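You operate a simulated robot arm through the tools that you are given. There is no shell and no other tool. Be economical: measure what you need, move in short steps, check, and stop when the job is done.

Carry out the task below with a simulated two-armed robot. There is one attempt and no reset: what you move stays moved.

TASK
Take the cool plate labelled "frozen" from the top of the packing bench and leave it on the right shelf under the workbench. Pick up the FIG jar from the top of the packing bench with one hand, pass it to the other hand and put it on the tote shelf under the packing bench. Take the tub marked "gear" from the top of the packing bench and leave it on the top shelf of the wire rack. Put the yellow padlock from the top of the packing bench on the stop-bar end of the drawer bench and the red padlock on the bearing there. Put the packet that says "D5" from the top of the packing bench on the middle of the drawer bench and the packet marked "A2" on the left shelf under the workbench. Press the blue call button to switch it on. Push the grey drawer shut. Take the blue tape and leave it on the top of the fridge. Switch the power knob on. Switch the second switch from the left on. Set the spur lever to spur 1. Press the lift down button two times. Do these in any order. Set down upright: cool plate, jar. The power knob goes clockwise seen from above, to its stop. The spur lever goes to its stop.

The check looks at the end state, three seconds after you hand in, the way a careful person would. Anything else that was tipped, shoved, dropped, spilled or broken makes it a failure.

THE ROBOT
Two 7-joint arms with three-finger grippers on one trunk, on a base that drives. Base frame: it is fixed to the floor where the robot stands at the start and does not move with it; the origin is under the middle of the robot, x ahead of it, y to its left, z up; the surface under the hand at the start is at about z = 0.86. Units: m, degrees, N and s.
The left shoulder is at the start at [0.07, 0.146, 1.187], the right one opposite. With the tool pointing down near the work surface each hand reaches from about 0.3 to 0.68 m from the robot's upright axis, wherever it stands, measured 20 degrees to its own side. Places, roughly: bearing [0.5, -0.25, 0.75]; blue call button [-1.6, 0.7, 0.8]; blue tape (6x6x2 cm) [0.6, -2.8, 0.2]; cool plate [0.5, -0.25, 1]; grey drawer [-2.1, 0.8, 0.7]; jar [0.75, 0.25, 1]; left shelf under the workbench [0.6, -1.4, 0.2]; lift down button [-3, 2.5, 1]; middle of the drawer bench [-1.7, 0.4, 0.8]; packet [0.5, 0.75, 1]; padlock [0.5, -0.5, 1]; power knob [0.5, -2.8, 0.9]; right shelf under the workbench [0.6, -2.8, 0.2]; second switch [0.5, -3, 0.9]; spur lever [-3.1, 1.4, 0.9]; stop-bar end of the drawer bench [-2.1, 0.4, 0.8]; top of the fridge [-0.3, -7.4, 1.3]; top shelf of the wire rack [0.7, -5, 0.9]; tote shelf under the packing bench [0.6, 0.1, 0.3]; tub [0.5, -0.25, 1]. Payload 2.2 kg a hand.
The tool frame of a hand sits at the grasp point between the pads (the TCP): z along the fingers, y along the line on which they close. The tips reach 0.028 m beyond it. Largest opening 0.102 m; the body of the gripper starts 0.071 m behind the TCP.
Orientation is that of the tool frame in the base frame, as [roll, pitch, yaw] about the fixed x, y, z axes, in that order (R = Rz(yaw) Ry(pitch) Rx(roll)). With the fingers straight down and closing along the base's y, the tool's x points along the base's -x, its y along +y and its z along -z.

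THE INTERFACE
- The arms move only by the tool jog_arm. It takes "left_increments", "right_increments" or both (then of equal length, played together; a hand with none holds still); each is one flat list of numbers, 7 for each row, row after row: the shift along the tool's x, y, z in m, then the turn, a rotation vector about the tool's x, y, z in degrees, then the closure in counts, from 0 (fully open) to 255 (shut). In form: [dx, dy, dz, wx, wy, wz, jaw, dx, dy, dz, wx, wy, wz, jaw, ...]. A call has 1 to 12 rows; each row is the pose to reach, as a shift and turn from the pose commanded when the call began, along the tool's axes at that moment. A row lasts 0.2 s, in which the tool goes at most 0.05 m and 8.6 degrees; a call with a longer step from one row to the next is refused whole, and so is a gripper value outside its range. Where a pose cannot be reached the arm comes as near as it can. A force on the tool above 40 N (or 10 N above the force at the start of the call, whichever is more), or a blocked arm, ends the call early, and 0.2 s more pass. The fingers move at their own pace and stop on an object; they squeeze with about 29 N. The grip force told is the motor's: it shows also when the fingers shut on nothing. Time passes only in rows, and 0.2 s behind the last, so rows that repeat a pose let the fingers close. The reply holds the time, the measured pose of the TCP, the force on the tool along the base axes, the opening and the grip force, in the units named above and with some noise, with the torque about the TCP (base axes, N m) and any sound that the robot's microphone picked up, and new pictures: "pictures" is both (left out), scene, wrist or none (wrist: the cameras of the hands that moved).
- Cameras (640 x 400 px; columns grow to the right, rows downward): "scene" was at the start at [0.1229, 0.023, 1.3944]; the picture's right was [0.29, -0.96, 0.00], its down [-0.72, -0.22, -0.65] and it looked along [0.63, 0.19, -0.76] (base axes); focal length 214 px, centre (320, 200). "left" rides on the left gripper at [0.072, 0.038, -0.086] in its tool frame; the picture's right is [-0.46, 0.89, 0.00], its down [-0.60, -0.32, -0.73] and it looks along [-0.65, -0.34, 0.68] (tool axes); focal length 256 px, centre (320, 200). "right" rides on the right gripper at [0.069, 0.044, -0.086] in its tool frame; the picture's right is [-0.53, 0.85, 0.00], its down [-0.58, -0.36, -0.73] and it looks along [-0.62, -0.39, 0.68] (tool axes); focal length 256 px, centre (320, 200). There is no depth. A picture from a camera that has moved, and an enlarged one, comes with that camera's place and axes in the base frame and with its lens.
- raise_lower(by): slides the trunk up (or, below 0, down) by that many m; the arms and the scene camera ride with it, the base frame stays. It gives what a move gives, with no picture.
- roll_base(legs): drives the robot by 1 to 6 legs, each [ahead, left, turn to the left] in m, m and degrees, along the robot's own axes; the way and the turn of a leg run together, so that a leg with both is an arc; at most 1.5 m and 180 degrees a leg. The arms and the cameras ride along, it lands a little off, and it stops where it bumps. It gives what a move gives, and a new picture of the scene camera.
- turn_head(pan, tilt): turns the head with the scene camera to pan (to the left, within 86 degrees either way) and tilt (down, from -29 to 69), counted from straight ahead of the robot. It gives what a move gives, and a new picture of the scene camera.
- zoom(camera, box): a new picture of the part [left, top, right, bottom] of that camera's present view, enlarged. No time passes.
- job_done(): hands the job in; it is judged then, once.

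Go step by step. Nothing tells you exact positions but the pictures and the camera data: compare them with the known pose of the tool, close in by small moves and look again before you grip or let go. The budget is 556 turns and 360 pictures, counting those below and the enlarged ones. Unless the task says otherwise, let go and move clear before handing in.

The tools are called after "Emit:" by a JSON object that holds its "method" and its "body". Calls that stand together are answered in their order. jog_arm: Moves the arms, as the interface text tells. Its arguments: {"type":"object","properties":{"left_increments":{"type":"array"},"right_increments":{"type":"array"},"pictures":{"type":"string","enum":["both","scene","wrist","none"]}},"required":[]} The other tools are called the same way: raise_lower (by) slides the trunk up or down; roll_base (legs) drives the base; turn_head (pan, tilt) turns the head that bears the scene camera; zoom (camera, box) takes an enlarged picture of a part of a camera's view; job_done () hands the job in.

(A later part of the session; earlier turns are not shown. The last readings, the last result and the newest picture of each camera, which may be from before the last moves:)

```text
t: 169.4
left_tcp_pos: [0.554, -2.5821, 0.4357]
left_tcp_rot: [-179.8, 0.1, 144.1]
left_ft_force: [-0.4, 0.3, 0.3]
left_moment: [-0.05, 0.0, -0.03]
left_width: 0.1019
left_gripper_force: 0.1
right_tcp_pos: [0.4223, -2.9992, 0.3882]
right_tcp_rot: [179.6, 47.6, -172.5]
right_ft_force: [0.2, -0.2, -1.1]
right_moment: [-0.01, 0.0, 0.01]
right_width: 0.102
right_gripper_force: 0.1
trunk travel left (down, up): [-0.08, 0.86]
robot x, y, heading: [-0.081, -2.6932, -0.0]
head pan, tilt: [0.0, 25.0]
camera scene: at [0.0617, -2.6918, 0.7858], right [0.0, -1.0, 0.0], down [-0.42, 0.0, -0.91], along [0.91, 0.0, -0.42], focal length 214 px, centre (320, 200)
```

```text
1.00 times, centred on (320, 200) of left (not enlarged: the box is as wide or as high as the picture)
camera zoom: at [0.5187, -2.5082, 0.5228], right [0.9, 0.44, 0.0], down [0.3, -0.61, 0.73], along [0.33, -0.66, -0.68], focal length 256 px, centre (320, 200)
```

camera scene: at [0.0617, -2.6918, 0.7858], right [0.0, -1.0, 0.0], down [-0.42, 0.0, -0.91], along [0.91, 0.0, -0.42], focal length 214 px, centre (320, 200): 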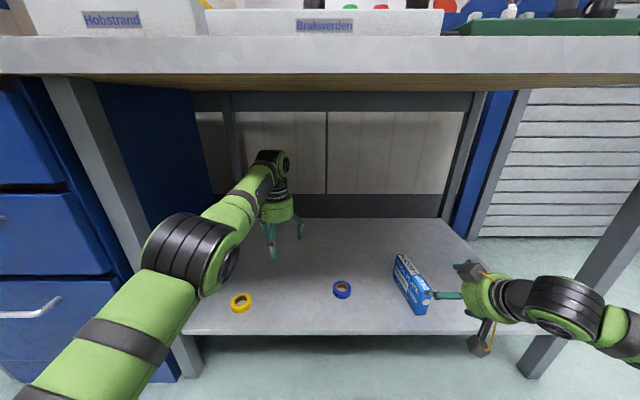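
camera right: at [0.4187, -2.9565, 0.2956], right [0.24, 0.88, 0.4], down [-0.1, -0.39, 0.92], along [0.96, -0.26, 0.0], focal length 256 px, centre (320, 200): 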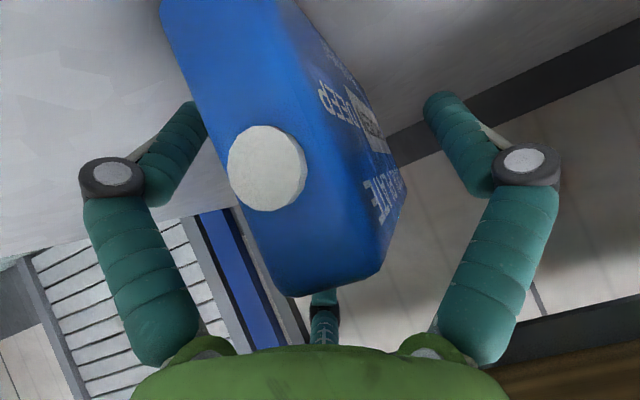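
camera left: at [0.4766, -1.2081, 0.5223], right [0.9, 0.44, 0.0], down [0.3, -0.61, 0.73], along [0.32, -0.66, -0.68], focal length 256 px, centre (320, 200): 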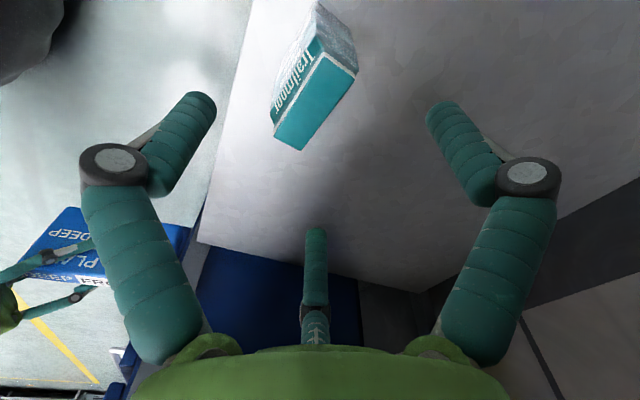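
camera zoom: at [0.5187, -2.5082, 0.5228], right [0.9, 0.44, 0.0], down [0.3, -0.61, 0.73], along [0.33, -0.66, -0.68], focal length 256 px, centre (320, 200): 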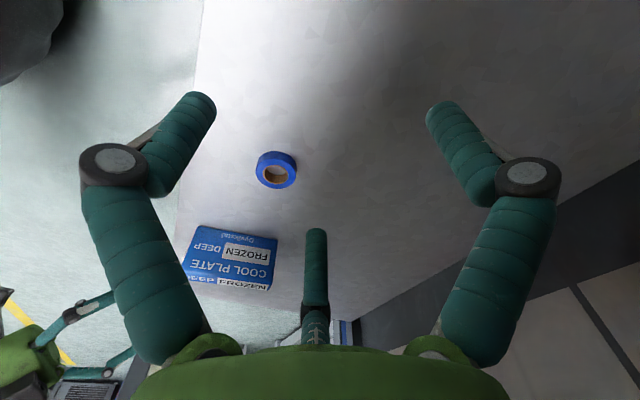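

Plate placed upright. Now the left hand goes over the blue tape at ≈(0.570, −2.757).

Emit:
{"method": "roll_base", "body": {"legs": [[0.0, -0.06, 0]]}}

Emit:
{"method": "jog_arm", "body": {"left_increments": [-0.018, 0.019, 0, 0, 0, 0, 0, -0.038, 0.045, 0.0, 0, 0, 0, 0, -0.058, 0.07, 0.0, 0, 0, 0, 0, -0.078, 0.1, 0.0, 0, 0, 0, 0, -0.078, 0.1, 0.04, 0, 0, 0, 0], "pictures": "both"}}

```text
t: 170.4
left_tcp_pos: [0.5547, -2.6417, 0.4381]
left_tcp_rot: [-179.9, 0.2, 144.0]
left_ft_force: [0.5, -0.3, 0.1]
left_moment: [-0.03, 0.0, -0.01]
left_width: 0.1017
left_gripper_force: 0.0
right_tcp_pos: [0.4233, -3.0592, 0.3899]
right_tcp_rot: [179.7, 47.7, -172.6]
right_ft_force: [0.9, 0.0, 0.1]
right_moment: [0.0, 0.01, 0.0]
right_width: 0.1023
right_gripper_force: 0.0
trunk travel left (down, up): [-0.08, 0.86]
robot x, y, heading: [-0.0803, -2.7517, -0.2]
head pan, tilt: [0.0, 25.0]
camera scene: at [0.0617, -2.7514, 0.7858], right [0.0, -1.0, 0.0], down [-0.42, 0.0, -0.91], along [0.91, 0.0, -0.42], focal length 214 px, centre (320, 200)
```

scene: 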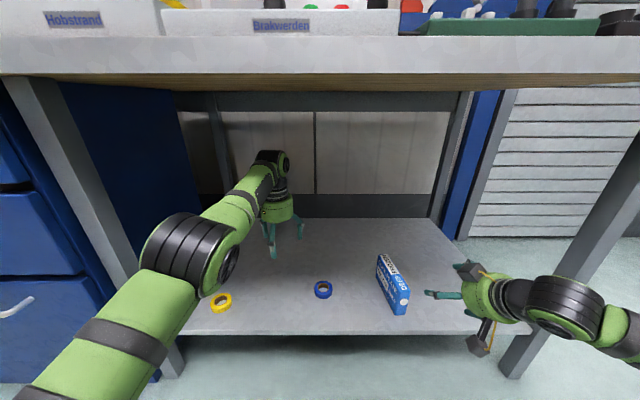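

```text
t: 171.6
left_tcp_pos: [0.5683, -2.5763, 0.393]
left_tcp_rot: [-180.0, 0.1, 143.9]
left_ft_force: [-0.3, -0.6, -0.1]
left_moment: [0.1, -0.03, -0.01]
left_width: 0.1018
left_gripper_force: 0.0
left hand out of reach, approached as far as the arm can: row 1, 2, 3, 4, 5
right_tcp_pos: [0.4245, -3.0592, 0.3899]
right_tcp_rot: [179.7, 47.7, -172.6]
right_ft_force: [-0.3, 0.3, -0.4]
right_moment: [0.02, 0.01, 0.02]
right_width: 0.1022
right_gripper_force: 0.0
trunk travel left (down, up): [-0.08, 0.86]
robot x, y, heading: [-0.079, -2.7528, 0.1]
head pan, tilt: [0.0, 25.0]
camera scene: at [0.0618, -2.7513, 0.7858], right [0.0, -1.0, 0.0], down [-0.42, 0.0, -0.91], along [0.91, 0.0, -0.42], focal length 214 px, centre (320, 200)
camera left: at [0.5334, -2.5024, 0.4789], right [0.9, 0.44, 0.0], down [0.3, -0.61, 0.73], along [0.32, -0.66, -0.68], focal length 256 px, centre (320, 200)
```

scene: 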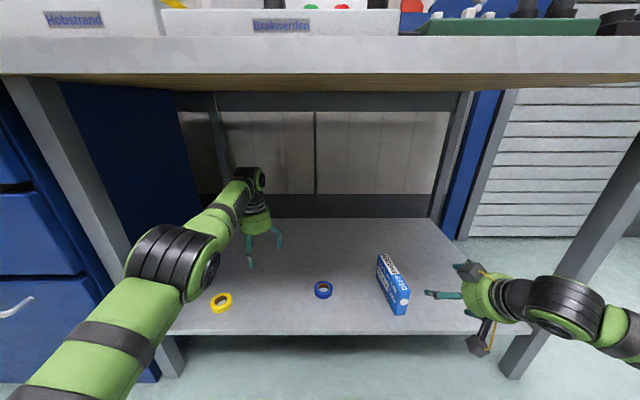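
left: 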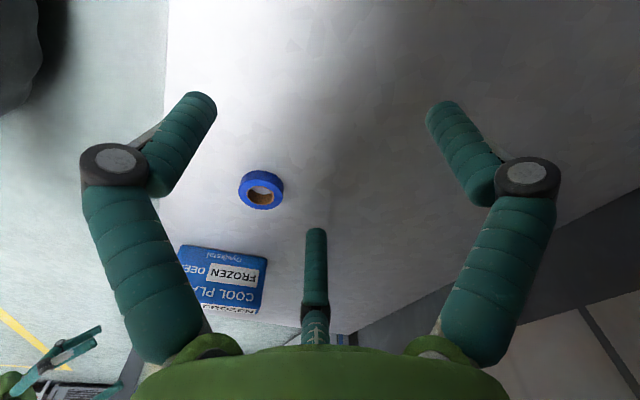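

Emit:
{"method": "roll_base", "body": {"legs": [[0.06, -0.06, 0]]}}

Emit:
{"method": "jog_arm", "body": {"left_increments": [-0.008, -0.044, 0, 0, 0, 0, 0, -0.016, -0.088, 0, 0, 0, 0, 0, -0.024, -0.132, 0.0, 0, 0, 0, 0, -0.024, -0.132, 0.0, 0, 0, 0, 0], "pictures": "wrist"}}

```text
t: 172.7
left_tcp_pos: [0.6295, -2.6349, 0.394]
left_tcp_rot: [-179.9, 0.2, 144.0]
left_ft_force: [1.0, 0.0, -0.4]
left_moment: [0.0, -0.02, 0.0]
left_width: 0.1022
left_gripper_force: 0.2
right_tcp_pos: [0.4842, -3.1187, 0.3893]
right_tcp_rot: [179.7, 47.6, -172.6]
right_ft_force: [0.1, 0.5, -0.4]
right_moment: [0.01, 0.03, 0.01]
right_width: 0.102
right_gripper_force: 0.0
trunk travel left (down, up): [-0.08, 0.86]
robot x, y, heading: [-0.0154, -2.8088, 0.1]
head pan, tilt: [0.0, 25.0]
camera scene: at [0.122, -2.8107, 0.7858], right [0.0, -1.0, 0.0], down [-0.42, 0.0, -0.91], along [0.91, 0.0, -0.42], focal length 214 px, centre (320, 200)
```

scene: 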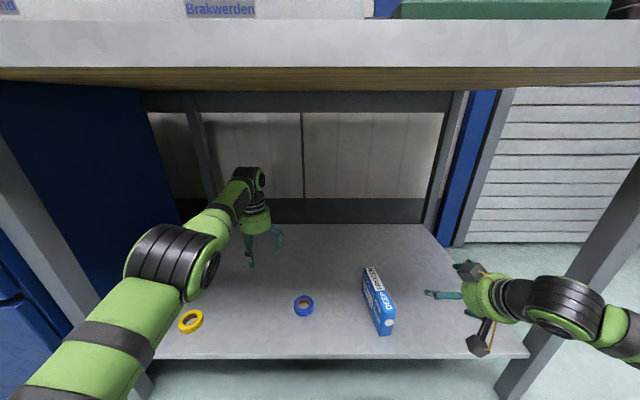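

```text
t: 173.7
left_tcp_pos: [0.6035, -2.7661, 0.3967]
left_tcp_rot: [-179.9, 0.2, 144.0]
left_ft_force: [0.1, 0.0, 0.2]
left_moment: [-0.01, -0.03, 0.02]
left_width: 0.1023
left_gripper_force: 0.1
left hand out of reach, approached as far as the arm can: row 1, 2, 3, 4
right_tcp_pos: [0.4837, -3.1187, 0.3897]
right_tcp_rot: [179.6, 47.7, -172.7]
right_ft_force: [-0.6, 0.0, 0.7]
right_moment: [0.02, 0.01, -0.02]
right_width: 0.1017
right_gripper_force: 0.0
trunk travel left (down, up): [-0.08, 0.86]
robot x, y, heading: [-0.02, -2.8108, 0.1]
head pan, tilt: [0.0, 25.0]
camera left: at [0.5684, -2.6927, 0.4827], right [0.9, 0.44, 0.0], down [0.3, -0.61, 0.73], along [0.32, -0.66, -0.68], focal length 256 px, centre (320, 200)
```

left: 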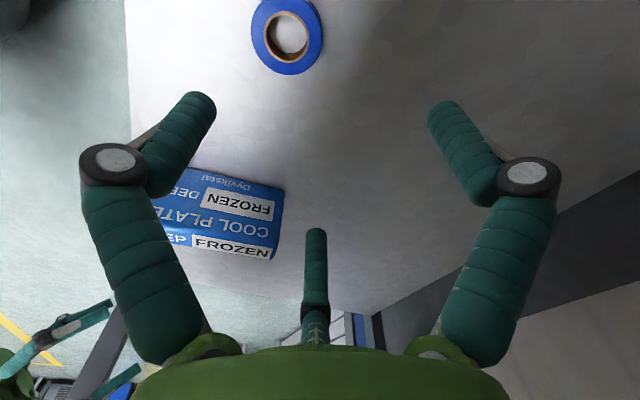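

Emit:
{"method": "jog_arm", "body": {"left_increments": [0.015, -0.008, 0.02, 0, 0, 0, 0, 0.0296, -0.0154, 0.05, 0, 0, 0, 0, 0.0296, -0.0154, 0.09, 0, 0, 0, 0, 0.0296, -0.0154, 0.12, 0, 0, 0, 0, 0.0296, -0.0154, 0.14, 0, 0, 0, 0], "pictures": "wrist"}}

```text
t: 174.9
left_tcp_pos: [0.6023, -2.7721, 0.2612]
left_tcp_rot: [-179.9, 0.2, 144.0]
left_ft_force: [-0.3, 0.9, 0.4]
left_moment: [0.0, -0.02, -0.02]
left_width: 0.102
left_gripper_force: 0.0
left hand out of reach, approached as far as the arm can: row 1, 2, 3, 4, 5
right_tcp_pos: [0.4828, -3.1183, 0.3896]
right_tcp_rot: [179.6, 47.7, -172.6]
right_ft_force: [-0.2, -0.6, 0.5]
right_moment: [0.0, -0.05, 0.0]
right_width: 0.1022
right_gripper_force: 0.1
trunk travel left (down, up): [-0.08, 0.86]
robot x, y, heading: [-0.0198, -2.8098, -0.1]
head pan, tilt: [0.0, 25.0]
camera left: at [0.5664, -2.6991, 0.3469], right [0.9, 0.44, 0.0], down [0.3, -0.61, 0.73], along [0.32, -0.66, -0.68], focal length 256 px, centre (320, 200)
```

left: 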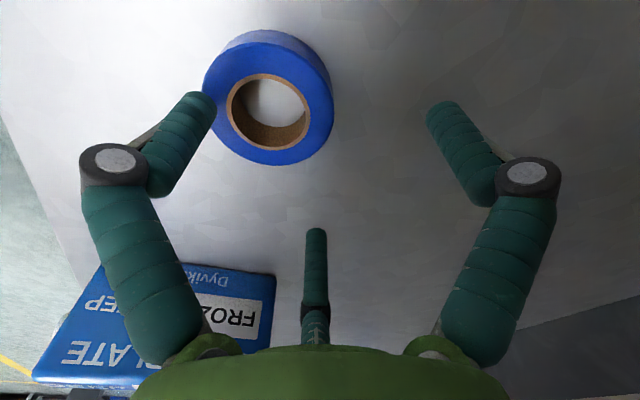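

The arm can't fold closer; I lift a little and shift the base back instead.

Emit:
{"method": "jog_arm", "body": {"left_increments": [0, 0, -0.04, 0, 0, 0, 0, 0, 0, -0.05, 0, 0, 0, 0], "pictures": "none"}}

Emit:
{"method": "roll_base", "body": {"legs": [[-0.033, 0.012, 0]]}}

Emit:
{"method": "zoom", "body": {"camera": "left", "box": [0, 0, 640, 400]}}

```text
t: 175.5
left_tcp_pos: [0.6058, -2.7717, 0.3107]
left_tcp_rot: [-179.8, 0.2, 144.0]
left_ft_force: [0.6, 0.9, -0.8]
left_moment: [-0.01, -0.01, -0.01]
left_width: 0.1018
left_gripper_force: 0.1
left hand out of reach, approached as far as the arm can: row 1, 2
right_tcp_pos: [0.4843, -3.1201, 0.3894]
right_tcp_rot: [179.6, 47.7, -172.6]
right_ft_force: [-1.2, 0.1, -0.6]
right_moment: [0.0, 0.0, 0.02]
right_width: 0.1019
right_gripper_force: 0.1
trunk travel left (down, up): [-0.08, 0.86]
robot x, y, heading: [-0.0162, -2.8121, 0.0]
head pan, tilt: [0.0, 25.0]
```

```text
t: 176.3
left_tcp_pos: [0.5734, -2.7615, 0.3101]
left_tcp_rot: [-179.9, 0.0, 143.9]
left_ft_force: [1.0, 0.4, 0.2]
left_moment: [0.01, 0.0, 0.01]
left_width: 0.1019
left_gripper_force: 0.1
right_tcp_pos: [0.4508, -3.1082, 0.3885]
right_tcp_rot: [179.6, 47.7, -172.6]
right_ft_force: [0.2, 0.5, 0.0]
right_moment: [-0.02, 0.0, 0.01]
right_width: 0.102
right_gripper_force: 0.1
trunk travel left (down, up): [-0.08, 0.86]
robot x, y, heading: [-0.0539, -2.7981, 0.1]
head pan, tilt: [0.0, 25.0]
camera scene: at [0.0893, -2.7991, 0.7858], right [0.0, -1.0, 0.0], down [-0.42, 0.0, -0.91], along [0.91, 0.0, -0.42], focal length 214 px, centre (320, 200)
```

scene: 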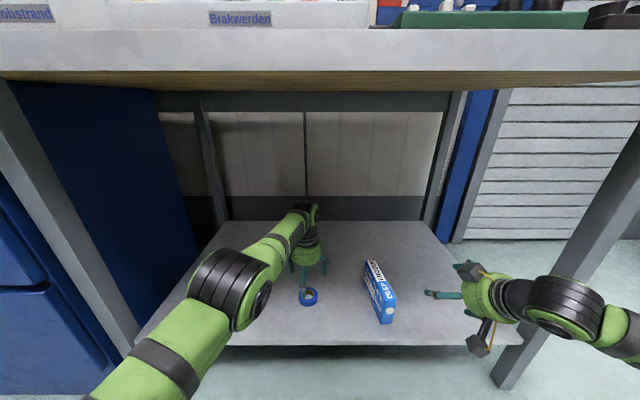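

```text
1.00 times, centred on (320, 200) of left (not enlarged: the box is as wide or as high as the picture)
camera zoom: at [0.5375, -2.6876, 0.3961], right [0.9, 0.44, 0.0], down [0.3, -0.61, 0.73], along [0.32, -0.66, -0.68], focal length 256 px, centre (320, 200)
```

zoom: 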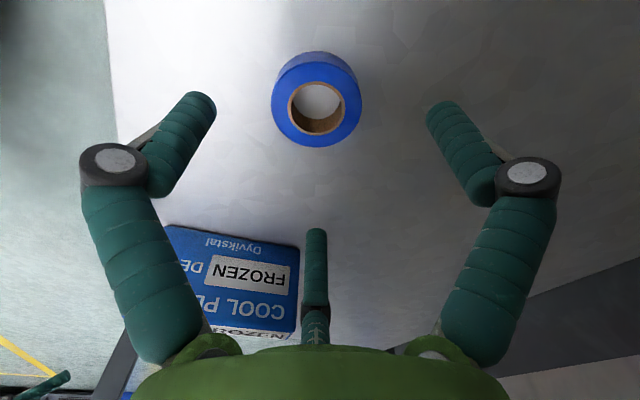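

Centred over the tape. Lowering, gripping and lifting.

Emit:
{"method": "jog_arm", "body": {"left_increments": [0, 0, 0.03, 0, 0, 0, 0, 0, 0, 0.048, 0, 0, 0, 0, 0, 0, 0.055, 0, 0, 0, 0, 0, 0, 0.055, 0, 0, 0, 80, 0, 0, 0.055, 0, 0, 0, 255, 0, 0, 0.055, 0, 0, 0, 255, 0, 0, 0.055, 0, 0, 0, 255, 0, 0, 0.01, 0, 0, 0, 255, 0, 0, -0.04, 0, 0, 0, 255, 0, 0, -0.08, 0, 0, 0, 255], "pictures": "wrist"}}

```text
t: 178.5
left_tcp_pos: [0.5713, -2.7579, 0.3908]
left_tcp_rot: [180.0, 0.0, 143.9]
left_ft_force: [0.2, -0.4, -0.7]
left_moment: [-0.02, 0.0, -0.01]
left_width: 0.0571
left_gripper_force: 28.6
left hand out of reach, approached as far as the arm can: row 3, 4, 5, 6, 7
right_tcp_pos: [0.4508, -3.1079, 0.3882]
right_tcp_rot: [179.7, 47.7, -172.6]
right_ft_force: [0.0, -1.3, 0.7]
right_moment: [0.01, -0.03, 0.0]
right_width: 0.1019
right_gripper_force: 0.1
trunk travel left (down, up): [-0.08, 0.86]
robot x, y, heading: [-0.0528, -2.7971, -0.1]
head pan, tilt: [0.0, 25.0]
camera left: at [0.5363, -2.6856, 0.4756], right [0.9, 0.44, 0.0], down [0.3, -0.61, 0.73], along [0.32, -0.66, -0.68], focal length 256 px, centre (320, 200)
```

left: 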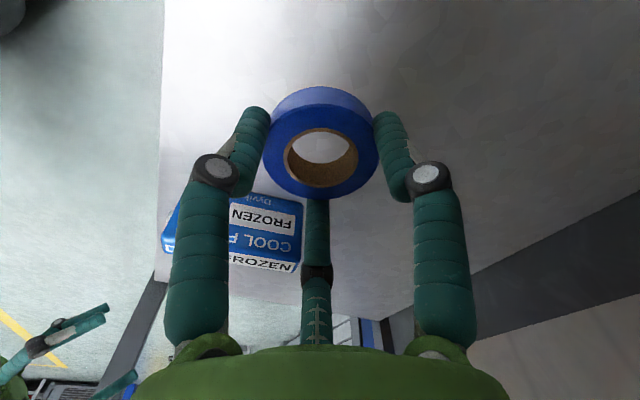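

Tape gripped. Backing out and raising to look at the control panel on the bench.

Emit:
{"method": "roll_base", "body": {"legs": [[-0.5, 0, 0]]}}

Emit:
{"method": "raise_lower", "body": {"by": 0.4}}

Emit:
{"method": "raise_lower", "body": {"by": 0.38}}

Emit:
{"method": "turn_head", "body": {"pan": -5, "tilt": 40}}

```text
t: 181.5
left_tcp_pos: [0.0698, -2.7589, 0.39]
left_tcp_rot: [-179.8, 0.0, 143.9]
left_ft_force: [-0.2, -0.5, -1.2]
left_moment: [-0.02, 0.03, 0.01]
left_width: 0.0571
left_gripper_force: 28.9
right_tcp_pos: [-0.0522, -3.1081, 0.3892]
right_tcp_rot: [179.8, 47.6, -172.7]
right_ft_force: [-0.3, 0.4, -0.1]
right_moment: [0.03, 0.01, 0.04]
right_width: 0.1022
right_gripper_force: 0.1
trunk travel left (down, up): [-0.08, 0.86]
robot x, y, heading: [-0.557, -2.7967, -0.0]
head pan, tilt: [0.0, 25.0]
camera scene: at [-0.413, -2.7988, 0.7858], right [0.0, -1.0, 0.0], down [-0.42, 0.0, -0.91], along [0.91, 0.0, -0.42], focal length 214 px, centre (320, 200)
```

scene: 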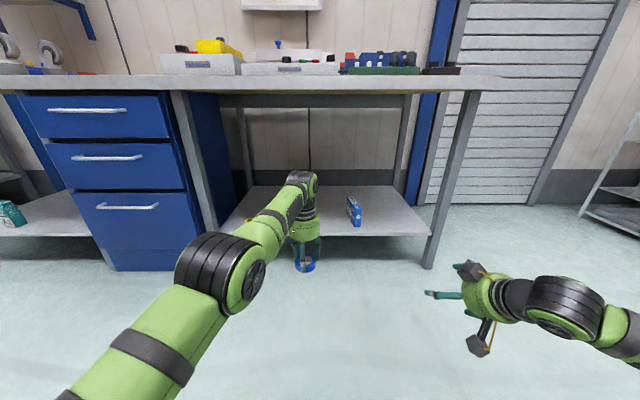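

```text
t: 185.3
left_tcp_pos: [0.0701, -2.759, 0.7889]
left_tcp_rot: [-179.8, 0.1, 143.8]
left_ft_force: [0.0, -0.6, 0.2]
left_moment: [-0.02, -0.01, -0.02]
left_width: 0.0568
left_gripper_force: 29.2
right_tcp_pos: [-0.0528, -3.1084, 0.7887]
right_tcp_rot: [179.8, 47.7, -172.7]
right_ft_force: [0.4, 0.3, 0.3]
right_moment: [-0.01, -0.02, -0.01]
right_width: 0.102
right_gripper_force: 0.1
trunk travel left (down, up): [-0.48, 0.46]
robot x, y, heading: [-0.5558, -2.7961, 0.0]
head pan, tilt: [0.0, 25.0]
```

```text
t: 189.0
left_tcp_pos: [0.0699, -2.7598, 1.1698]
left_tcp_rot: [-180.0, 0.1, 143.9]
left_ft_force: [0.0, 0.1, -0.4]
left_moment: [0.01, -0.03, 0.02]
left_width: 0.0571
left_gripper_force: 29.1
right_tcp_pos: [-0.0517, -3.1083, 1.1689]
right_tcp_rot: [179.7, 47.7, -172.7]
right_ft_force: [0.1, -0.4, -0.4]
right_moment: [-0.02, -0.05, 0.01]
right_width: 0.1021
right_gripper_force: 0.0
trunk travel left (down, up): [-0.86, 0.08]
robot x, y, heading: [-0.5538, -2.7981, 0.0]
head pan, tilt: [0.0, 25.0]
```

```text
t: 189.8
left_tcp_pos: [0.0705, -2.7591, 1.1691]
left_tcp_rot: [-179.9, 0.1, 143.9]
left_ft_force: [-0.8, 0.5, -0.2]
left_moment: [0.01, -0.01, -0.01]
left_width: 0.0568
left_gripper_force: 28.7
right_tcp_pos: [-0.0508, -3.1073, 1.1695]
right_tcp_rot: [179.7, 47.7, -172.7]
right_ft_force: [0.0, 0.1, -0.6]
right_moment: [0.01, -0.04, 0.02]
right_width: 0.1022
right_gripper_force: 0.1
trunk travel left (down, up): [-0.86, 0.08]
robot x, y, heading: [-0.5538, -2.7999, -0.2]
head pan, tilt: [-5.0, 40.0]
camera scene: at [-0.4203, -2.8062, 1.5425], right [-0.09, -1.0, 0.0], down [-0.64, 0.06, -0.77], along [0.76, -0.07, -0.64], focal length 214 px, centre (320, 200)
```

scene: 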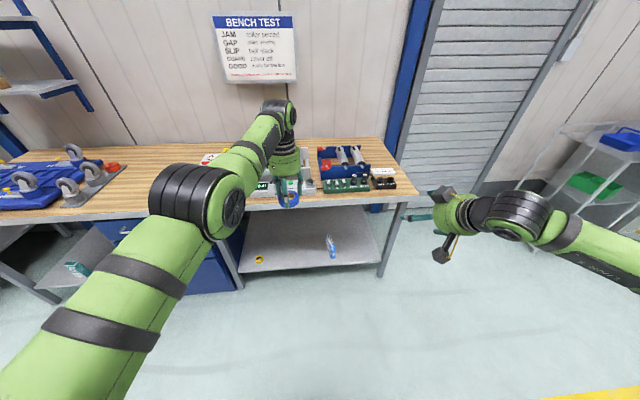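

Clearing the left arm from the view and turning the right hand vertical before approaching the panel.

Emit:
{"method": "jog_arm", "body": {"left_increments": [0.042, 0.011, -0.011, 0, 0, 0, 255, 0.084, 0.021, -0.022, 0, 0, 0, 255, 0.126, 0.032, -0.033, 0, 0, 0, 255, 0.168, 0.043, -0.044, 0, 0, 0, 255, 0.21, 0.053, -0.055, 0, 0, 0, 255, 0.252, 0.064, -0.067, 0, 0, 0, 255, 0.294, 0.075, -0.078, 0, 0, 0, 255, 0.336, 0.085, -0.089, 0, 0, 0, 255, 0.378, 0.096, -0.1, 0, 0, 0, 255], "right_increments": [0, 0, 0, -1.35, 6.71, -3.05, 0, 0, 0, 0, -2.7, 13.4, -6.1, 0, 0, 0, 0, -4.05, 20.1, -9.15, 0, 0, 0, 0, -5.4, 26.9, -12.2, 0, 0, 0, 0, -6.74, 33.6, -15.25, 0, 0, 0, 0, -8.1, 40.3, -18.3, 0, 0, 0, 0, -9.44, 47, -21.35, 0, 0, 0, 0, -9.44, 47, -21.35, 0, 0, 0, 0, -9.44, 47, -21.35, 0], "pictures": "none"}}

Emit:
{"method": "roll_base", "body": {"legs": [[0.45, 0, 0]]}}

```text
t: 191.8
left_tcp_pos: [0.022, -2.4036, 1.3281]
left_tcp_rot: [-179.7, 0.2, 143.7]
left_ft_force: [-0.3, 0.6, -0.1]
left_moment: [-0.02, -0.01, 0.01]
left_width: 0.0571
left_gripper_force: 29.2
left hand out of reach, approached as far as the arm can: row 1, 2, 3, 4, 5, 6, 7, 8, 9
right_tcp_pos: [-0.0631, -3.1026, 1.1715]
right_tcp_rot: [-180.0, 0.3, -149.8]
right_ft_force: [0.1, 0.7, 0.9]
right_moment: [-0.01, -0.02, 0.02]
right_width: 0.1019
right_gripper_force: 0.0
right hand out of reach, approached as far as the arm can: row 7, 8, 9
trunk travel left (down, up): [-0.86, 0.08]
robot x, y, heading: [-0.552, -2.8005, 0.0]
head pan, tilt: [-5.0, 40.0]
```

```text
t: 194.4
left_tcp_pos: [0.4574, -2.4113, 1.3299]
left_tcp_rot: [-179.9, 0.2, 143.6]
left_ft_force: [-0.5, 0.1, -0.9]
left_moment: [0.0, -0.05, -0.01]
left_width: 0.0569
left_gripper_force: 29.3
right_tcp_pos: [0.3693, -3.1085, 1.1721]
right_tcp_rot: [180.0, 0.5, -150.2]
right_ft_force: [-0.7, 0.2, 1.3]
right_moment: [0.02, -0.01, 0.0]
right_width: 0.102
right_gripper_force: 0.1
trunk travel left (down, up): [-0.86, 0.08]
robot x, y, heading: [-0.1187, -2.7987, -0.2]
head pan, tilt: [-5.0, 40.0]
camera scene: at [0.0108, -2.8082, 1.5428], right [-0.09, -1.0, 0.0], down [-0.64, 0.06, -0.77], along [0.76, -0.07, -0.64], focal length 214 px, centre (320, 200)
```

scene: 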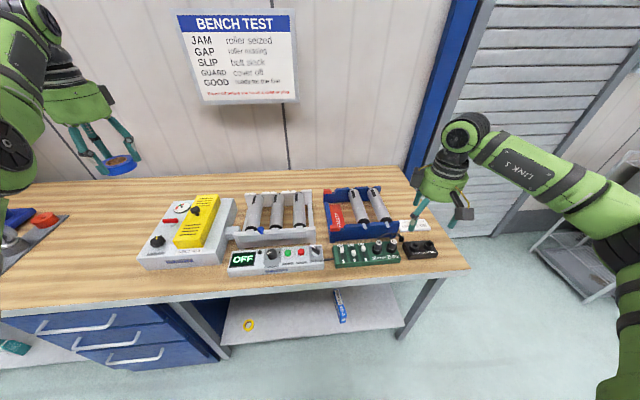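

Emit:
{"method": "zoom", "body": {"camera": "scene", "box": [130, 170, 330, 290]}}

Emit:
{"method": "zoom", "body": {"camera": "scene", "box": [220, 180, 450, 290]}}

Emit:
{"method": "zoom", "body": {"camera": "scene", "box": [315, 225, 445, 285]}}

```text
3.20 times, centred on (230, 230) of scene
camera zoom: at [0.0108, -2.8082, 1.5428], right [-0.09, -1.0, 0.0], down [-0.64, 0.06, -0.77], along [0.76, -0.07, -0.64], focal length 686 px, centre (608, 104)
```

zoom: 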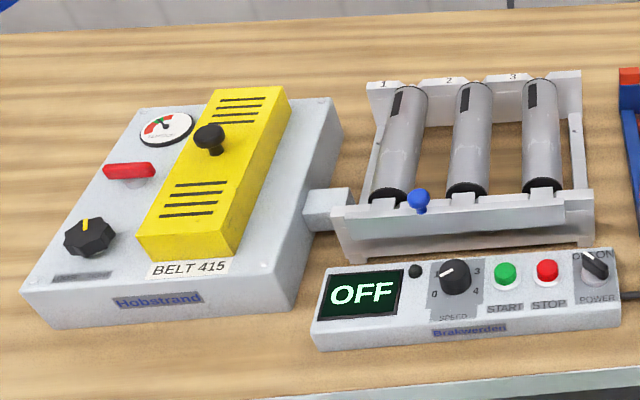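

```text
2.78 times, centred on (335, 235) of scene
camera zoom: at [0.0108, -2.8082, 1.5428], right [-0.09, -1.0, 0.0], down [-0.64, 0.06, -0.77], along [0.76, -0.07, -0.64], focal length 597 px, centre (278, 103)
```

zoom: 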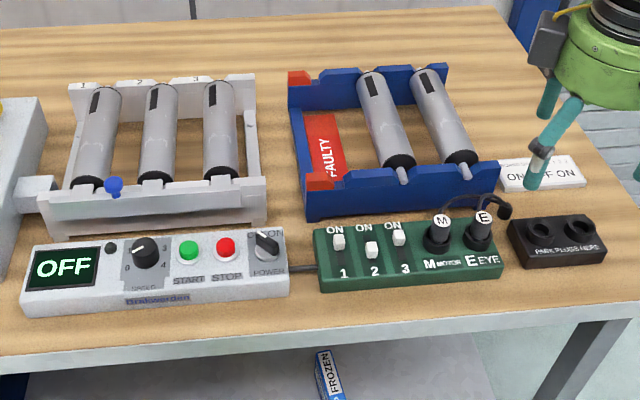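

```text
4.92 times, centred on (380, 255) of scene
camera zoom: at [0.0108, -2.8082, 1.5428], right [-0.09, -1.0, 0.0], down [-0.64, 0.06, -0.77], along [0.76, -0.07, -0.64], focal length 1056 px, centre (25, -71)
```

zoom: 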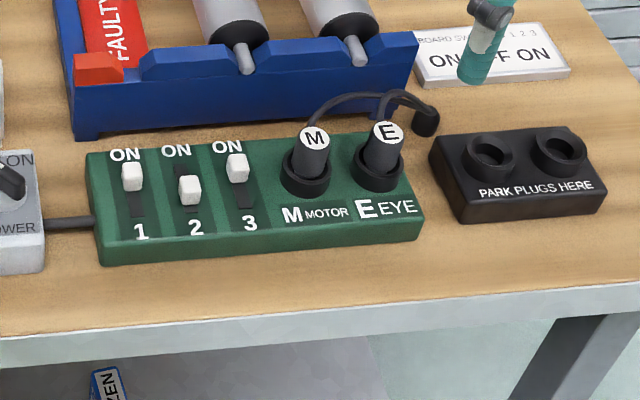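

Power knob ≈(0.472, −2.834); switch 2 (only one low) ≈(0.46, −2.968) must slide away to ON. Moving the right hand above with closed fingers.

Emit:
{"method": "jog_arm", "body": {"right_increments": [-0.023, 0.019, 0.02, 0, 0, 0, 255, -0.045, 0.038, 0.04, 0, 0, 0, 255, -0.068, 0.058, 0.06, 0, 0, 0, 255, -0.09, 0.077, 0.085, 0, 0, 0, 255, -0.113, 0.096, 0.12, 0, 0, 0, 255, -0.113, 0.096, 0.12, 0, 0, 0, 255], "pictures": "both"}}

```text
t: 195.8
left_tcp_pos: [0.4587, -2.4123, 1.3295]
left_tcp_rot: [-179.8, 0.1, 143.8]
left_ft_force: [-0.1, -0.2, 0.8]
left_moment: [0.01, 0.0, -0.01]
left_width: 0.0571
left_gripper_force: 29.1
right_tcp_pos: [0.421, -2.9675, 1.0534]
right_tcp_rot: [179.8, 0.4, -150.2]
right_ft_force: [-0.5, -0.3, 0.5]
right_moment: [-0.05, -0.01, -0.04]
right_width: 0.0021
right_gripper_force: 29.4
trunk travel left (down, up): [-0.86, 0.08]
robot x, y, heading: [-0.1206, -2.8049, -0.3]
head pan, tilt: [-5.0, 40.0]
camera scene: at [0.0129, -2.8089, 1.5425], right [-0.09, -1.0, 0.0], down [-0.64, 0.06, -0.77], along [0.76, -0.07, -0.64], focal length 214 px, centre (320, 200)
camera right: at [0.3388, -2.9637, 1.1394], right [0.04, 1.0, 0.0], down [0.68, -0.03, 0.74], along [0.73, -0.03, -0.68], focal length 256 px, centre (320, 200)
```

scene: 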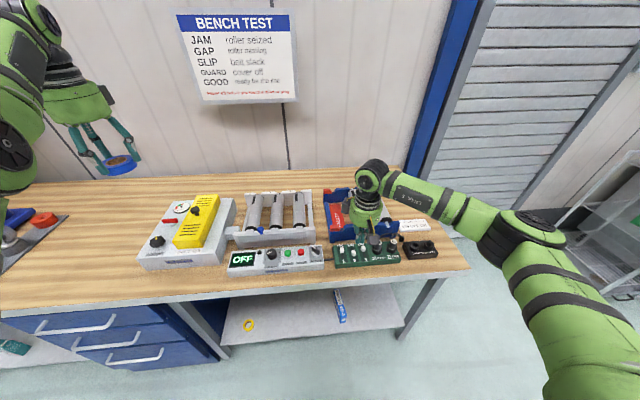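
right: 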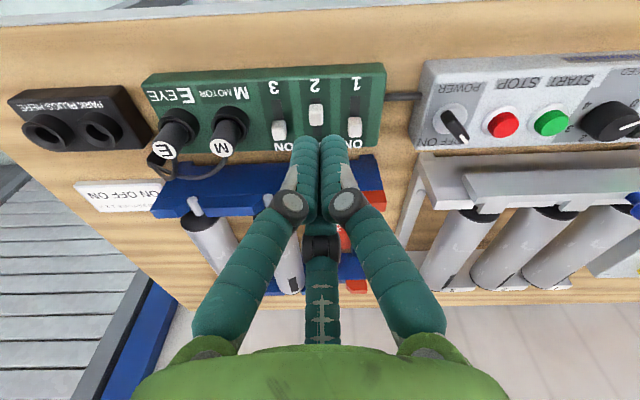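

Switch 2 cap is at ≈(0.465, −2.971), panel top ≈0.892. Lowering in front of it and pushing gently in +x.

Emit:
{"method": "jog_arm", "body": {"right_increments": [0.0084, 0.0014, 0.04, 0, 0, 0, 255, 0.0084, 0.0014, 0.08, 0, 0, 0, 255, 0.0084, 0.0014, 0.11, 0, 0, 0, 255, 0.0084, 0.0014, 0.126, 0, 0, 0, 255, 0.0084, 0.0014, 0.126, 0, 0, 0, 255], "pictures": "wrist"}}

Emit:
{"method": "zoom", "body": {"camera": "right", "box": [240, 60, 400, 180]}}

Emit:
{"method": "zoom", "body": {"camera": "scene", "box": [315, 215, 415, 285]}}

```text
t: 197.0
left_tcp_pos: [0.4598, -2.4108, 1.3294]
left_tcp_rot: [-179.8, 0.1, 143.7]
left_ft_force: [-0.2, 0.1, -0.8]
left_moment: [-0.02, 0.0, -0.02]
left_width: 0.0572
left_gripper_force: 28.8
right_tcp_pos: [0.4146, -2.9696, 0.9238]
right_tcp_rot: [179.9, 0.4, -150.1]
right_ft_force: [0.3, 0.4, -1.2]
right_moment: [0.01, -0.02, -0.02]
right_width: 0.0021
right_gripper_force: 28.9
trunk travel left (down, up): [-0.86, 0.08]
robot x, y, heading: [-0.1201, -2.8008, -0.2]
head pan, tilt: [-5.0, 40.0]
camera right: at [0.3329, -2.966, 1.01], right [0.04, 1.0, 0.0], down [0.68, -0.03, 0.73], along [0.73, -0.03, -0.68], focal length 256 px, centre (320, 200)
```

right: 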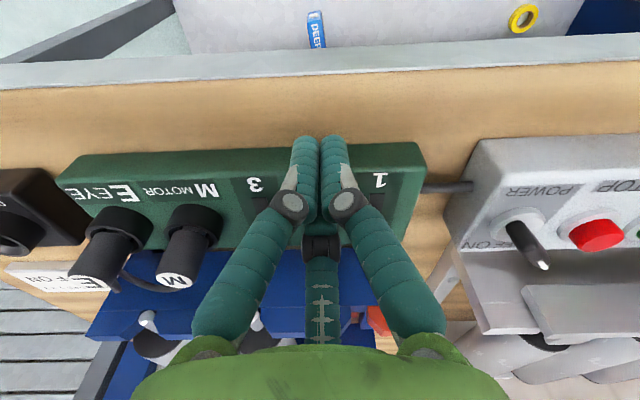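

```text
3.33 times, centred on (320, 120) of right
camera zoom: at [0.3329, -2.966, 1.01], right [0.04, 1.0, 0.0], down [0.68, -0.03, 0.73], along [0.73, -0.03, -0.68], focal length 853 px, centre (320, 467)
```

zoom: 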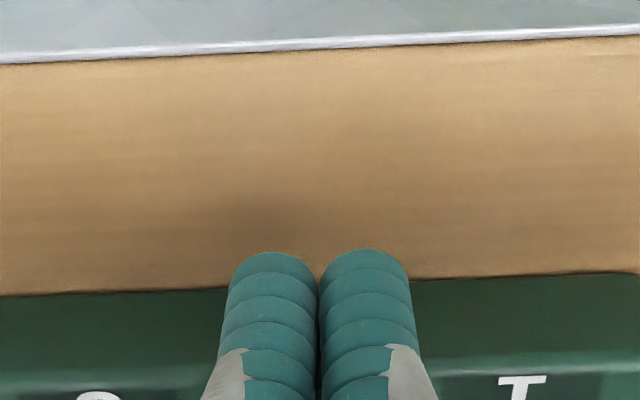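

```text
5.71 times, centred on (365, 250) of scene
camera zoom: at [0.0132, -2.8084, 1.5425], right [-0.09, -1.0, 0.0], down [-0.64, 0.06, -0.77], along [0.76, -0.07, -0.64], focal length 1226 px, centre (63, -86)
```

zoom: 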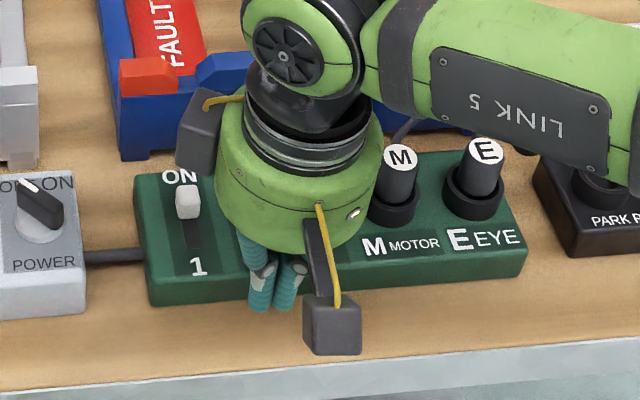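

Emit:
{"method": "jog_arm", "body": {"right_increments": [-0.0087, -0.005, 0, 0, 0, 0, 255, -0.0173, -0.01, 0, 0, 0, 0, 255, -0.026, -0.015, 0, 0, 0, 0, 255, -0.0303, -0.0175, 0, 0, 0, 0, 255], "pictures": "none"}}

Emit:
{"method": "jog_arm", "body": {"right_increments": [-0.0052, -0.003, 0, 0, 0, 0, 255, -0.0087, -0.005, 0, 0, 0, 0, 255], "pictures": "none"}}

Emit:
{"method": "jog_arm", "body": {"right_increments": [-0.0052, -0.003, 0, 0, 0, 0, 255, -0.0087, -0.005, 0, 0, 0, 0, 255], "pictures": "none"}}

```text
t: 198.0
left_tcp_pos: [0.459, -2.4119, 1.3289]
left_tcp_rot: [-179.8, 0.1, 143.6]
left_ft_force: [0.7, 1.0, -0.1]
left_moment: [-0.03, 0.01, 0.02]
left_width: 0.0571
left_gripper_force: 28.6
right_tcp_pos: [0.45, -2.9696, 0.9262]
right_tcp_rot: [180.0, 0.4, -150.3]
right_ft_force: [-1.0, -0.1, -0.1]
right_moment: [-0.03, 0.02, 0.02]
right_width: 0.002
right_gripper_force: 28.3
trunk travel left (down, up): [-0.86, 0.08]
robot x, y, heading: [-0.1205, -2.8009, -0.4]
head pan, tilt: [-5.0, 40.0]
```

```text
t: 198.6
left_tcp_pos: [0.459, -2.4122, 1.329]
left_tcp_rot: [-179.8, 0.2, 143.6]
left_ft_force: [-1.7, 0.2, -0.5]
left_moment: [0.0, -0.01, -0.02]
left_width: 0.057
left_gripper_force: 29.2
right_tcp_pos: [0.4505, -2.9706, 0.9265]
right_tcp_rot: [180.0, 0.5, -150.2]
right_ft_force: [-1.6, 1.3, -0.5]
right_moment: [-0.02, -0.02, 0.04]
right_width: 0.0018
right_gripper_force: 28.8
right hand out of reach, approached as far as the arm can: row 1, 2
trunk travel left (down, up): [-0.86, 0.08]
robot x, y, heading: [-0.1207, -2.8046, -0.2]
head pan, tilt: [-5.0, 40.0]
```

```text
t: 199.2
left_tcp_pos: [0.4581, -2.4113, 1.3295]
left_tcp_rot: [-179.8, 0.1, 143.7]
left_ft_force: [0.5, 0.7, -0.1]
left_moment: [-0.01, -0.03, 0.0]
left_width: 0.0569
left_gripper_force: 29.3
right_tcp_pos: [0.449, -2.9702, 0.9244]
right_tcp_rot: [-180.0, 0.4, -150.2]
right_ft_force: [-1.1, 0.5, 0.5]
right_moment: [-0.04, 0.02, -0.03]
right_width: 0.002
right_gripper_force: 29.1
right hand out of reach, approached as far as the arm can: row 1, 2
trunk travel left (down, up): [-0.86, 0.08]
robot x, y, heading: [-0.1219, -2.8044, -0.3]
head pan, tilt: [-5.0, 40.0]
```

Arm's reach ended; I pull back, nudge the base forward and push again.

Emit:
{"method": "jog_arm", "body": {"right_increments": [0.026, 0.015, 0, 0, 0, 0, 255, 0.052, 0.03, 0, 0, 0, 0, 255], "pictures": "none"}}

Emit:
{"method": "roll_base", "body": {"legs": [[0.05, 0, 0]]}}

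Emit:
{"method": "zoom", "body": {"camera": "right", "box": [200, 60, 440, 210]}}

```text
t: 199.8
left_tcp_pos: [0.4572, -2.4117, 1.3297]
left_tcp_rot: [-179.8, 0.1, 143.7]
left_ft_force: [-0.4, 0.1, 0.4]
left_moment: [-0.01, -0.01, -0.02]
left_width: 0.057
left_gripper_force: 29.2
right_tcp_pos: [0.3892, -2.972, 0.9249]
right_tcp_rot: [179.9, 0.4, -150.1]
right_ft_force: [-0.2, -0.1, 1.1]
right_moment: [0.0, -0.06, 0.02]
right_width: 0.0021
right_gripper_force: 28.6
trunk travel left (down, up): [-0.86, 0.08]
robot x, y, heading: [-0.1223, -2.8022, -0.2]
head pan, tilt: [-5.0, 40.0]
```

```text
t: 200.7
left_tcp_pos: [0.4997, -2.4107, 1.3334]
left_tcp_rot: [179.9, 0.5, 143.7]
left_ft_force: [-1.2, 0.3, 0.3]
left_moment: [-0.01, -0.11, -0.02]
left_width: 0.057
left_gripper_force: 29.1
right_tcp_pos: [0.4336, -2.972, 0.9281]
right_tcp_rot: [-179.9, 0.6, -150.0]
right_ft_force: [0.1, 0.1, 0.0]
right_moment: [0.03, -0.06, 0.02]
right_width: 0.002
right_gripper_force: 29.3
trunk travel left (down, up): [-0.86, 0.08]
robot x, y, heading: [-0.0729, -2.7954, -0.2]
head pan, tilt: [-5.0, 40.0]
camera scene: at [0.053, -2.8084, 1.5436], right [-0.09, -1.0, 0.0], down [-0.63, 0.06, -0.77], along [0.77, -0.07, -0.64], focal length 214 px, centre (320, 200)
```

scene: 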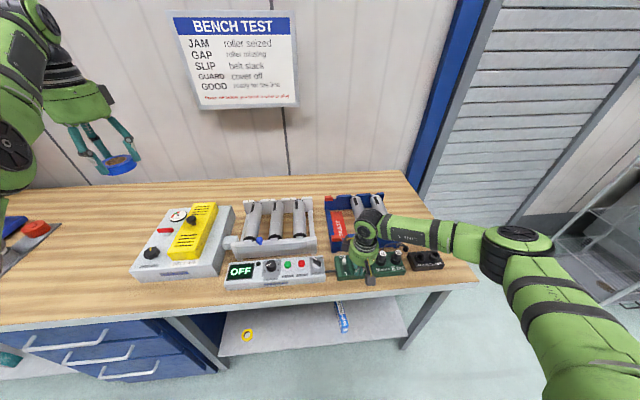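

```text
2.67 times, centred on (320, 135) of right
camera zoom: at [0.3511, -2.9671, 1.0151], right [0.04, 1.0, 0.0], down [0.67, -0.03, 0.74], along [0.74, -0.03, -0.67], focal length 683 px, centre (320, 373)
```

zoom: 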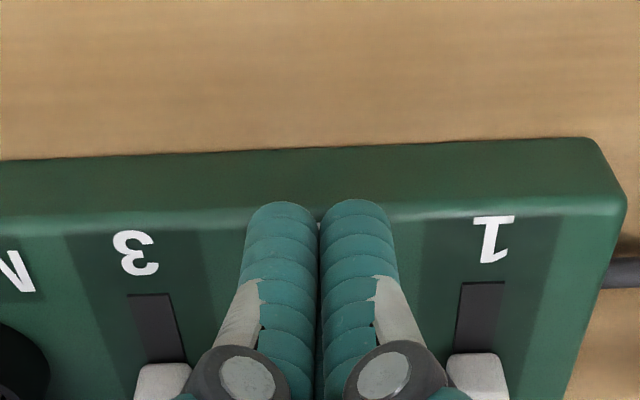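

Emit:
{"method": "jog_arm", "body": {"right_increments": [-0.0043, -0.0025, 0, 0, 0, 0, 255, -0.0087, -0.005, 0, 0, 0, 0, 255, -0.013, -0.0075, 0, 0, 0, 0, 255, -0.0173, -0.01, 0, 0, 0, 0, 255], "pictures": "none"}}

Emit:
{"method": "jog_arm", "body": {"right_increments": [-0.0035, -0.002, 0, 0, 0, 0, 255, -0.007, -0.004, 0, 0, 0, 0, 255], "pictures": "wrist"}}

```text
t: 201.7
left_tcp_pos: [0.5109, -2.4106, 1.3284]
left_tcp_rot: [-179.8, 0.0, 143.7]
left_ft_force: [0.2, 0.6, 0.0]
left_moment: [-0.02, -0.01, -0.03]
left_width: 0.057
left_gripper_force: 29.0
right_tcp_pos: [0.4592, -2.9707, 0.9243]
right_tcp_rot: [179.9, 0.3, -150.1]
right_ft_force: [-0.2, 0.1, -0.3]
right_moment: [0.01, 0.0, -0.02]
right_width: 0.0021
right_gripper_force: 29.1
trunk travel left (down, up): [-0.86, 0.08]
robot x, y, heading: [-0.0688, -2.7992, -0.4]
head pan, tilt: [-5.0, 40.0]
```

```text
t: 202.3
left_tcp_pos: [0.5062, -2.4113, 1.33]
left_tcp_rot: [180.0, 0.2, 143.7]
left_ft_force: [-0.2, 0.2, -0.9]
left_moment: [0.01, 0.0, -0.01]
left_width: 0.0571
left_gripper_force: 29.1
right_tcp_pos: [0.4643, -2.9696, 0.9273]
right_tcp_rot: [179.9, 0.1, -150.0]
right_ft_force: [-8.0, -0.3, -1.7]
right_moment: [-0.07, 0.18, 0.01]
right_width: 0.0019
right_gripper_force: 29.4
trunk travel left (down, up): [-0.86, 0.08]
robot x, y, heading: [-0.0712, -2.8008, -0.1]
head pan, tilt: [-5.0, 40.0]
camera right: at [0.3823, -2.9665, 1.0127], right [0.04, 1.0, 0.0], down [0.68, -0.03, 0.73], along [0.73, -0.03, -0.68], focal length 256 px, centre (320, 200)
```

right: 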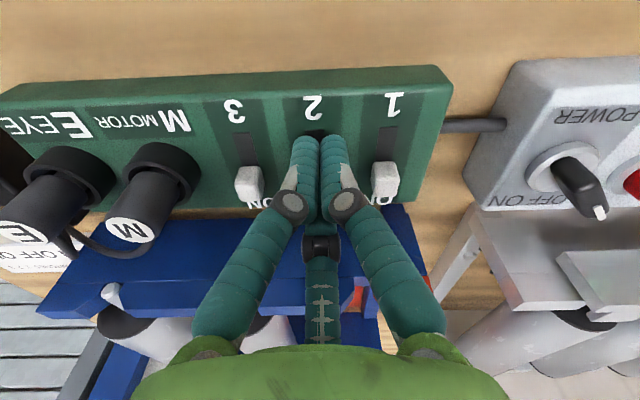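

Emit:
{"method": "jog_arm", "body": {"right_increments": [-0.0035, -0.002, 0, 0, 0, 0, 255, -0.007, -0.004, 0, 0, 0, 0, 255, -0.0105, -0.006, 0, 0, 0, 0, 255], "pictures": "none"}}

```text
t: 203.3
left_tcp_pos: [0.5037, -2.4109, 1.3317]
left_tcp_rot: [-180.0, 0.3, 143.7]
left_ft_force: [0.3, -0.1, -0.3]
left_moment: [-0.03, 0.04, 0.01]
left_width: 0.0567
left_gripper_force: 29.0
right_tcp_pos: [0.4636, -2.9693, 0.9233]
right_tcp_rot: [179.1, -1.5, -149.9]
right_ft_force: [-20.6, -0.5, 8.5]
right_moment: [-0.04, 0.23, -0.01]
right_width: 0.0022
right_gripper_force: 28.9
trunk travel left (down, up): [-0.86, 0.08]
robot x, y, heading: [-0.0697, -2.7999, -0.1]
head pan, tilt: [-5.0, 40.0]
stopped in row 3 (right hand): the force on the tool passed its limit at 40 N (the readings are from after the stop); the commanded pose is now the measured one
```

Emit:
{"method": "jog_arm", "body": {"right_increments": [0.017, 0.01, -0.003, 0, 0, 0, 255, 0.043, 0.025, -0.02, 0, 0, 0, 255, 0.043, 0.025, -0.07, 0, 0, 0, 255, 0.043, 0.025, -0.11, 0, 0, 0, 255], "pictures": "wrist"}}

Emit:
{"method": "zoom", "body": {"camera": "right", "box": [220, 50, 420, 180]}}

```text
t: 204.3
left_tcp_pos: [0.51, -2.411, 1.3282]
left_tcp_rot: [-179.7, 0.1, 143.6]
left_ft_force: [-0.6, 0.2, 0.0]
left_moment: [-0.03, -0.01, -0.01]
left_width: 0.0569
left_gripper_force: 29.2
right_tcp_pos: [0.4246, -2.9688, 1.0329]
right_tcp_rot: [179.4, -0.8, -150.0]
right_ft_force: [1.0, -0.3, -1.0]
right_moment: [-0.03, -0.01, 0.01]
right_width: 0.0022
right_gripper_force: 29.4
trunk travel left (down, up): [-0.86, 0.08]
robot x, y, heading: [-0.0727, -2.8017, -0.7]
head pan, tilt: [-5.0, 40.0]
camera right: at [0.3451, -2.9649, 1.1213], right [0.04, 1.0, 0.0], down [0.7, -0.03, 0.72], along [0.72, -0.03, -0.7], focal length 256 px, centre (320, 200)
```

right: 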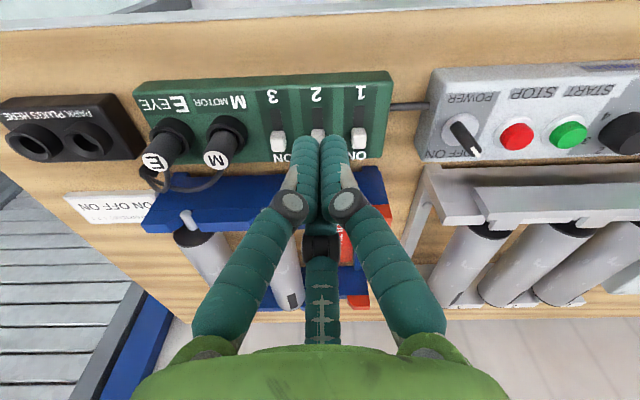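

```text
3.08 times, centred on (320, 115) of right
camera zoom: at [0.3451, -2.9649, 1.1213], right [0.04, 1.0, 0.0], down [0.7, -0.03, 0.72], along [0.72, -0.03, -0.7], focal length 788 px, centre (320, 462)
```

zoom: 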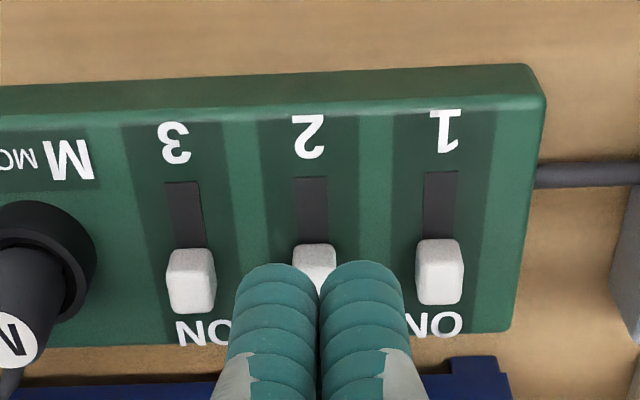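

Switch 2 is now ON, level with the others. Moving above the power knob with the hand partly open.

Emit:
{"method": "jog_arm", "body": {"right_increments": [-0.02, 0.035, 0, 0.6, 0.8, 0, 200, -0.04, 0.07, 0, 0.6, 0.8, 0, 130, -0.06, 0.104, 0, 0.6, 0.8, 0, 110, -0.06, 0.104, 0, 0.6, 0.8, 0, 110], "pictures": "wrist"}}

Emit:
{"method": "zoom", "body": {"camera": "right", "box": [240, 40, 400, 160]}}

```text
t: 205.3
left_tcp_pos: [0.508, -2.4125, 1.3307]
left_tcp_rot: [-179.9, 0.1, 143.7]
left_ft_force: [-0.2, 0.3, -0.6]
left_moment: [0.03, 0.01, 0.01]
left_width: 0.0569
left_gripper_force: 29.0
right_tcp_pos: [0.4229, -2.8496, 1.0313]
right_tcp_rot: [180.0, -1.6, -150.0]
right_ft_force: [0.8, 0.5, -0.4]
right_moment: [0.03, 0.01, -0.01]
right_width: 0.0582
right_gripper_force: 0.1
trunk travel left (down, up): [-0.86, 0.08]
robot x, y, heading: [-0.0678, -2.8034, -0.2]
head pan, tilt: [-5.0, 40.0]
camera right: at [0.3435, -2.846, 1.1203], right [0.04, 1.0, -0.01], down [0.7, -0.02, 0.71], along [0.71, -0.04, -0.7], focal length 256 px, centre (320, 200)
```

right: 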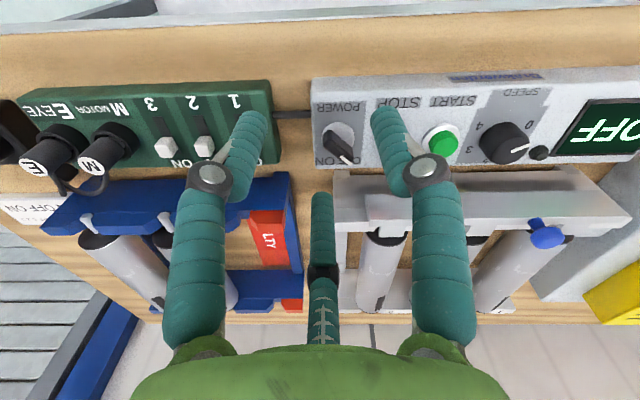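

```text
3.33 times, centred on (320, 100) of right
camera zoom: at [0.3435, -2.846, 1.1203], right [0.04, 1.0, -0.01], down [0.7, -0.02, 0.71], along [0.71, -0.04, -0.7], focal length 853 px, centre (320, 533)
```

zoom: 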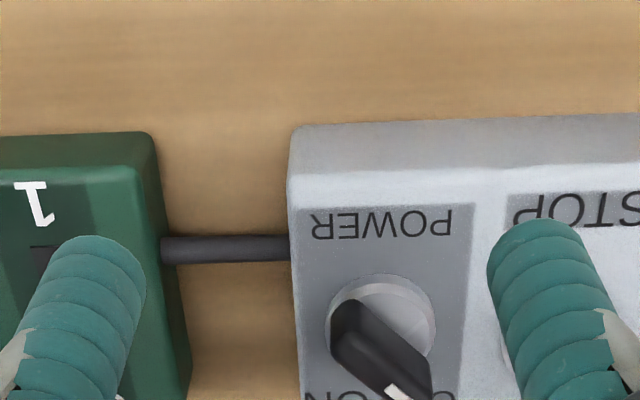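

Emit:
{"method": "zoom", "body": {"camera": "right", "box": [300, 90, 400, 180]}}

```text
4.44 times, centred on (350, 135) of right
camera zoom: at [0.3435, -2.846, 1.1203], right [0.04, 1.0, -0.01], down [0.7, -0.02, 0.71], along [0.71, -0.04, -0.7], focal length 1138 px, centre (187, 489)
```

zoom: 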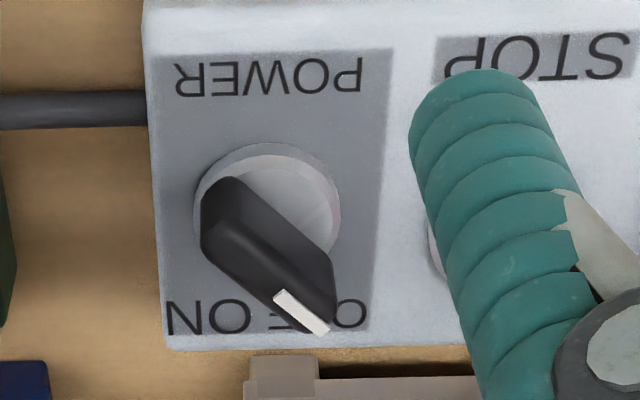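

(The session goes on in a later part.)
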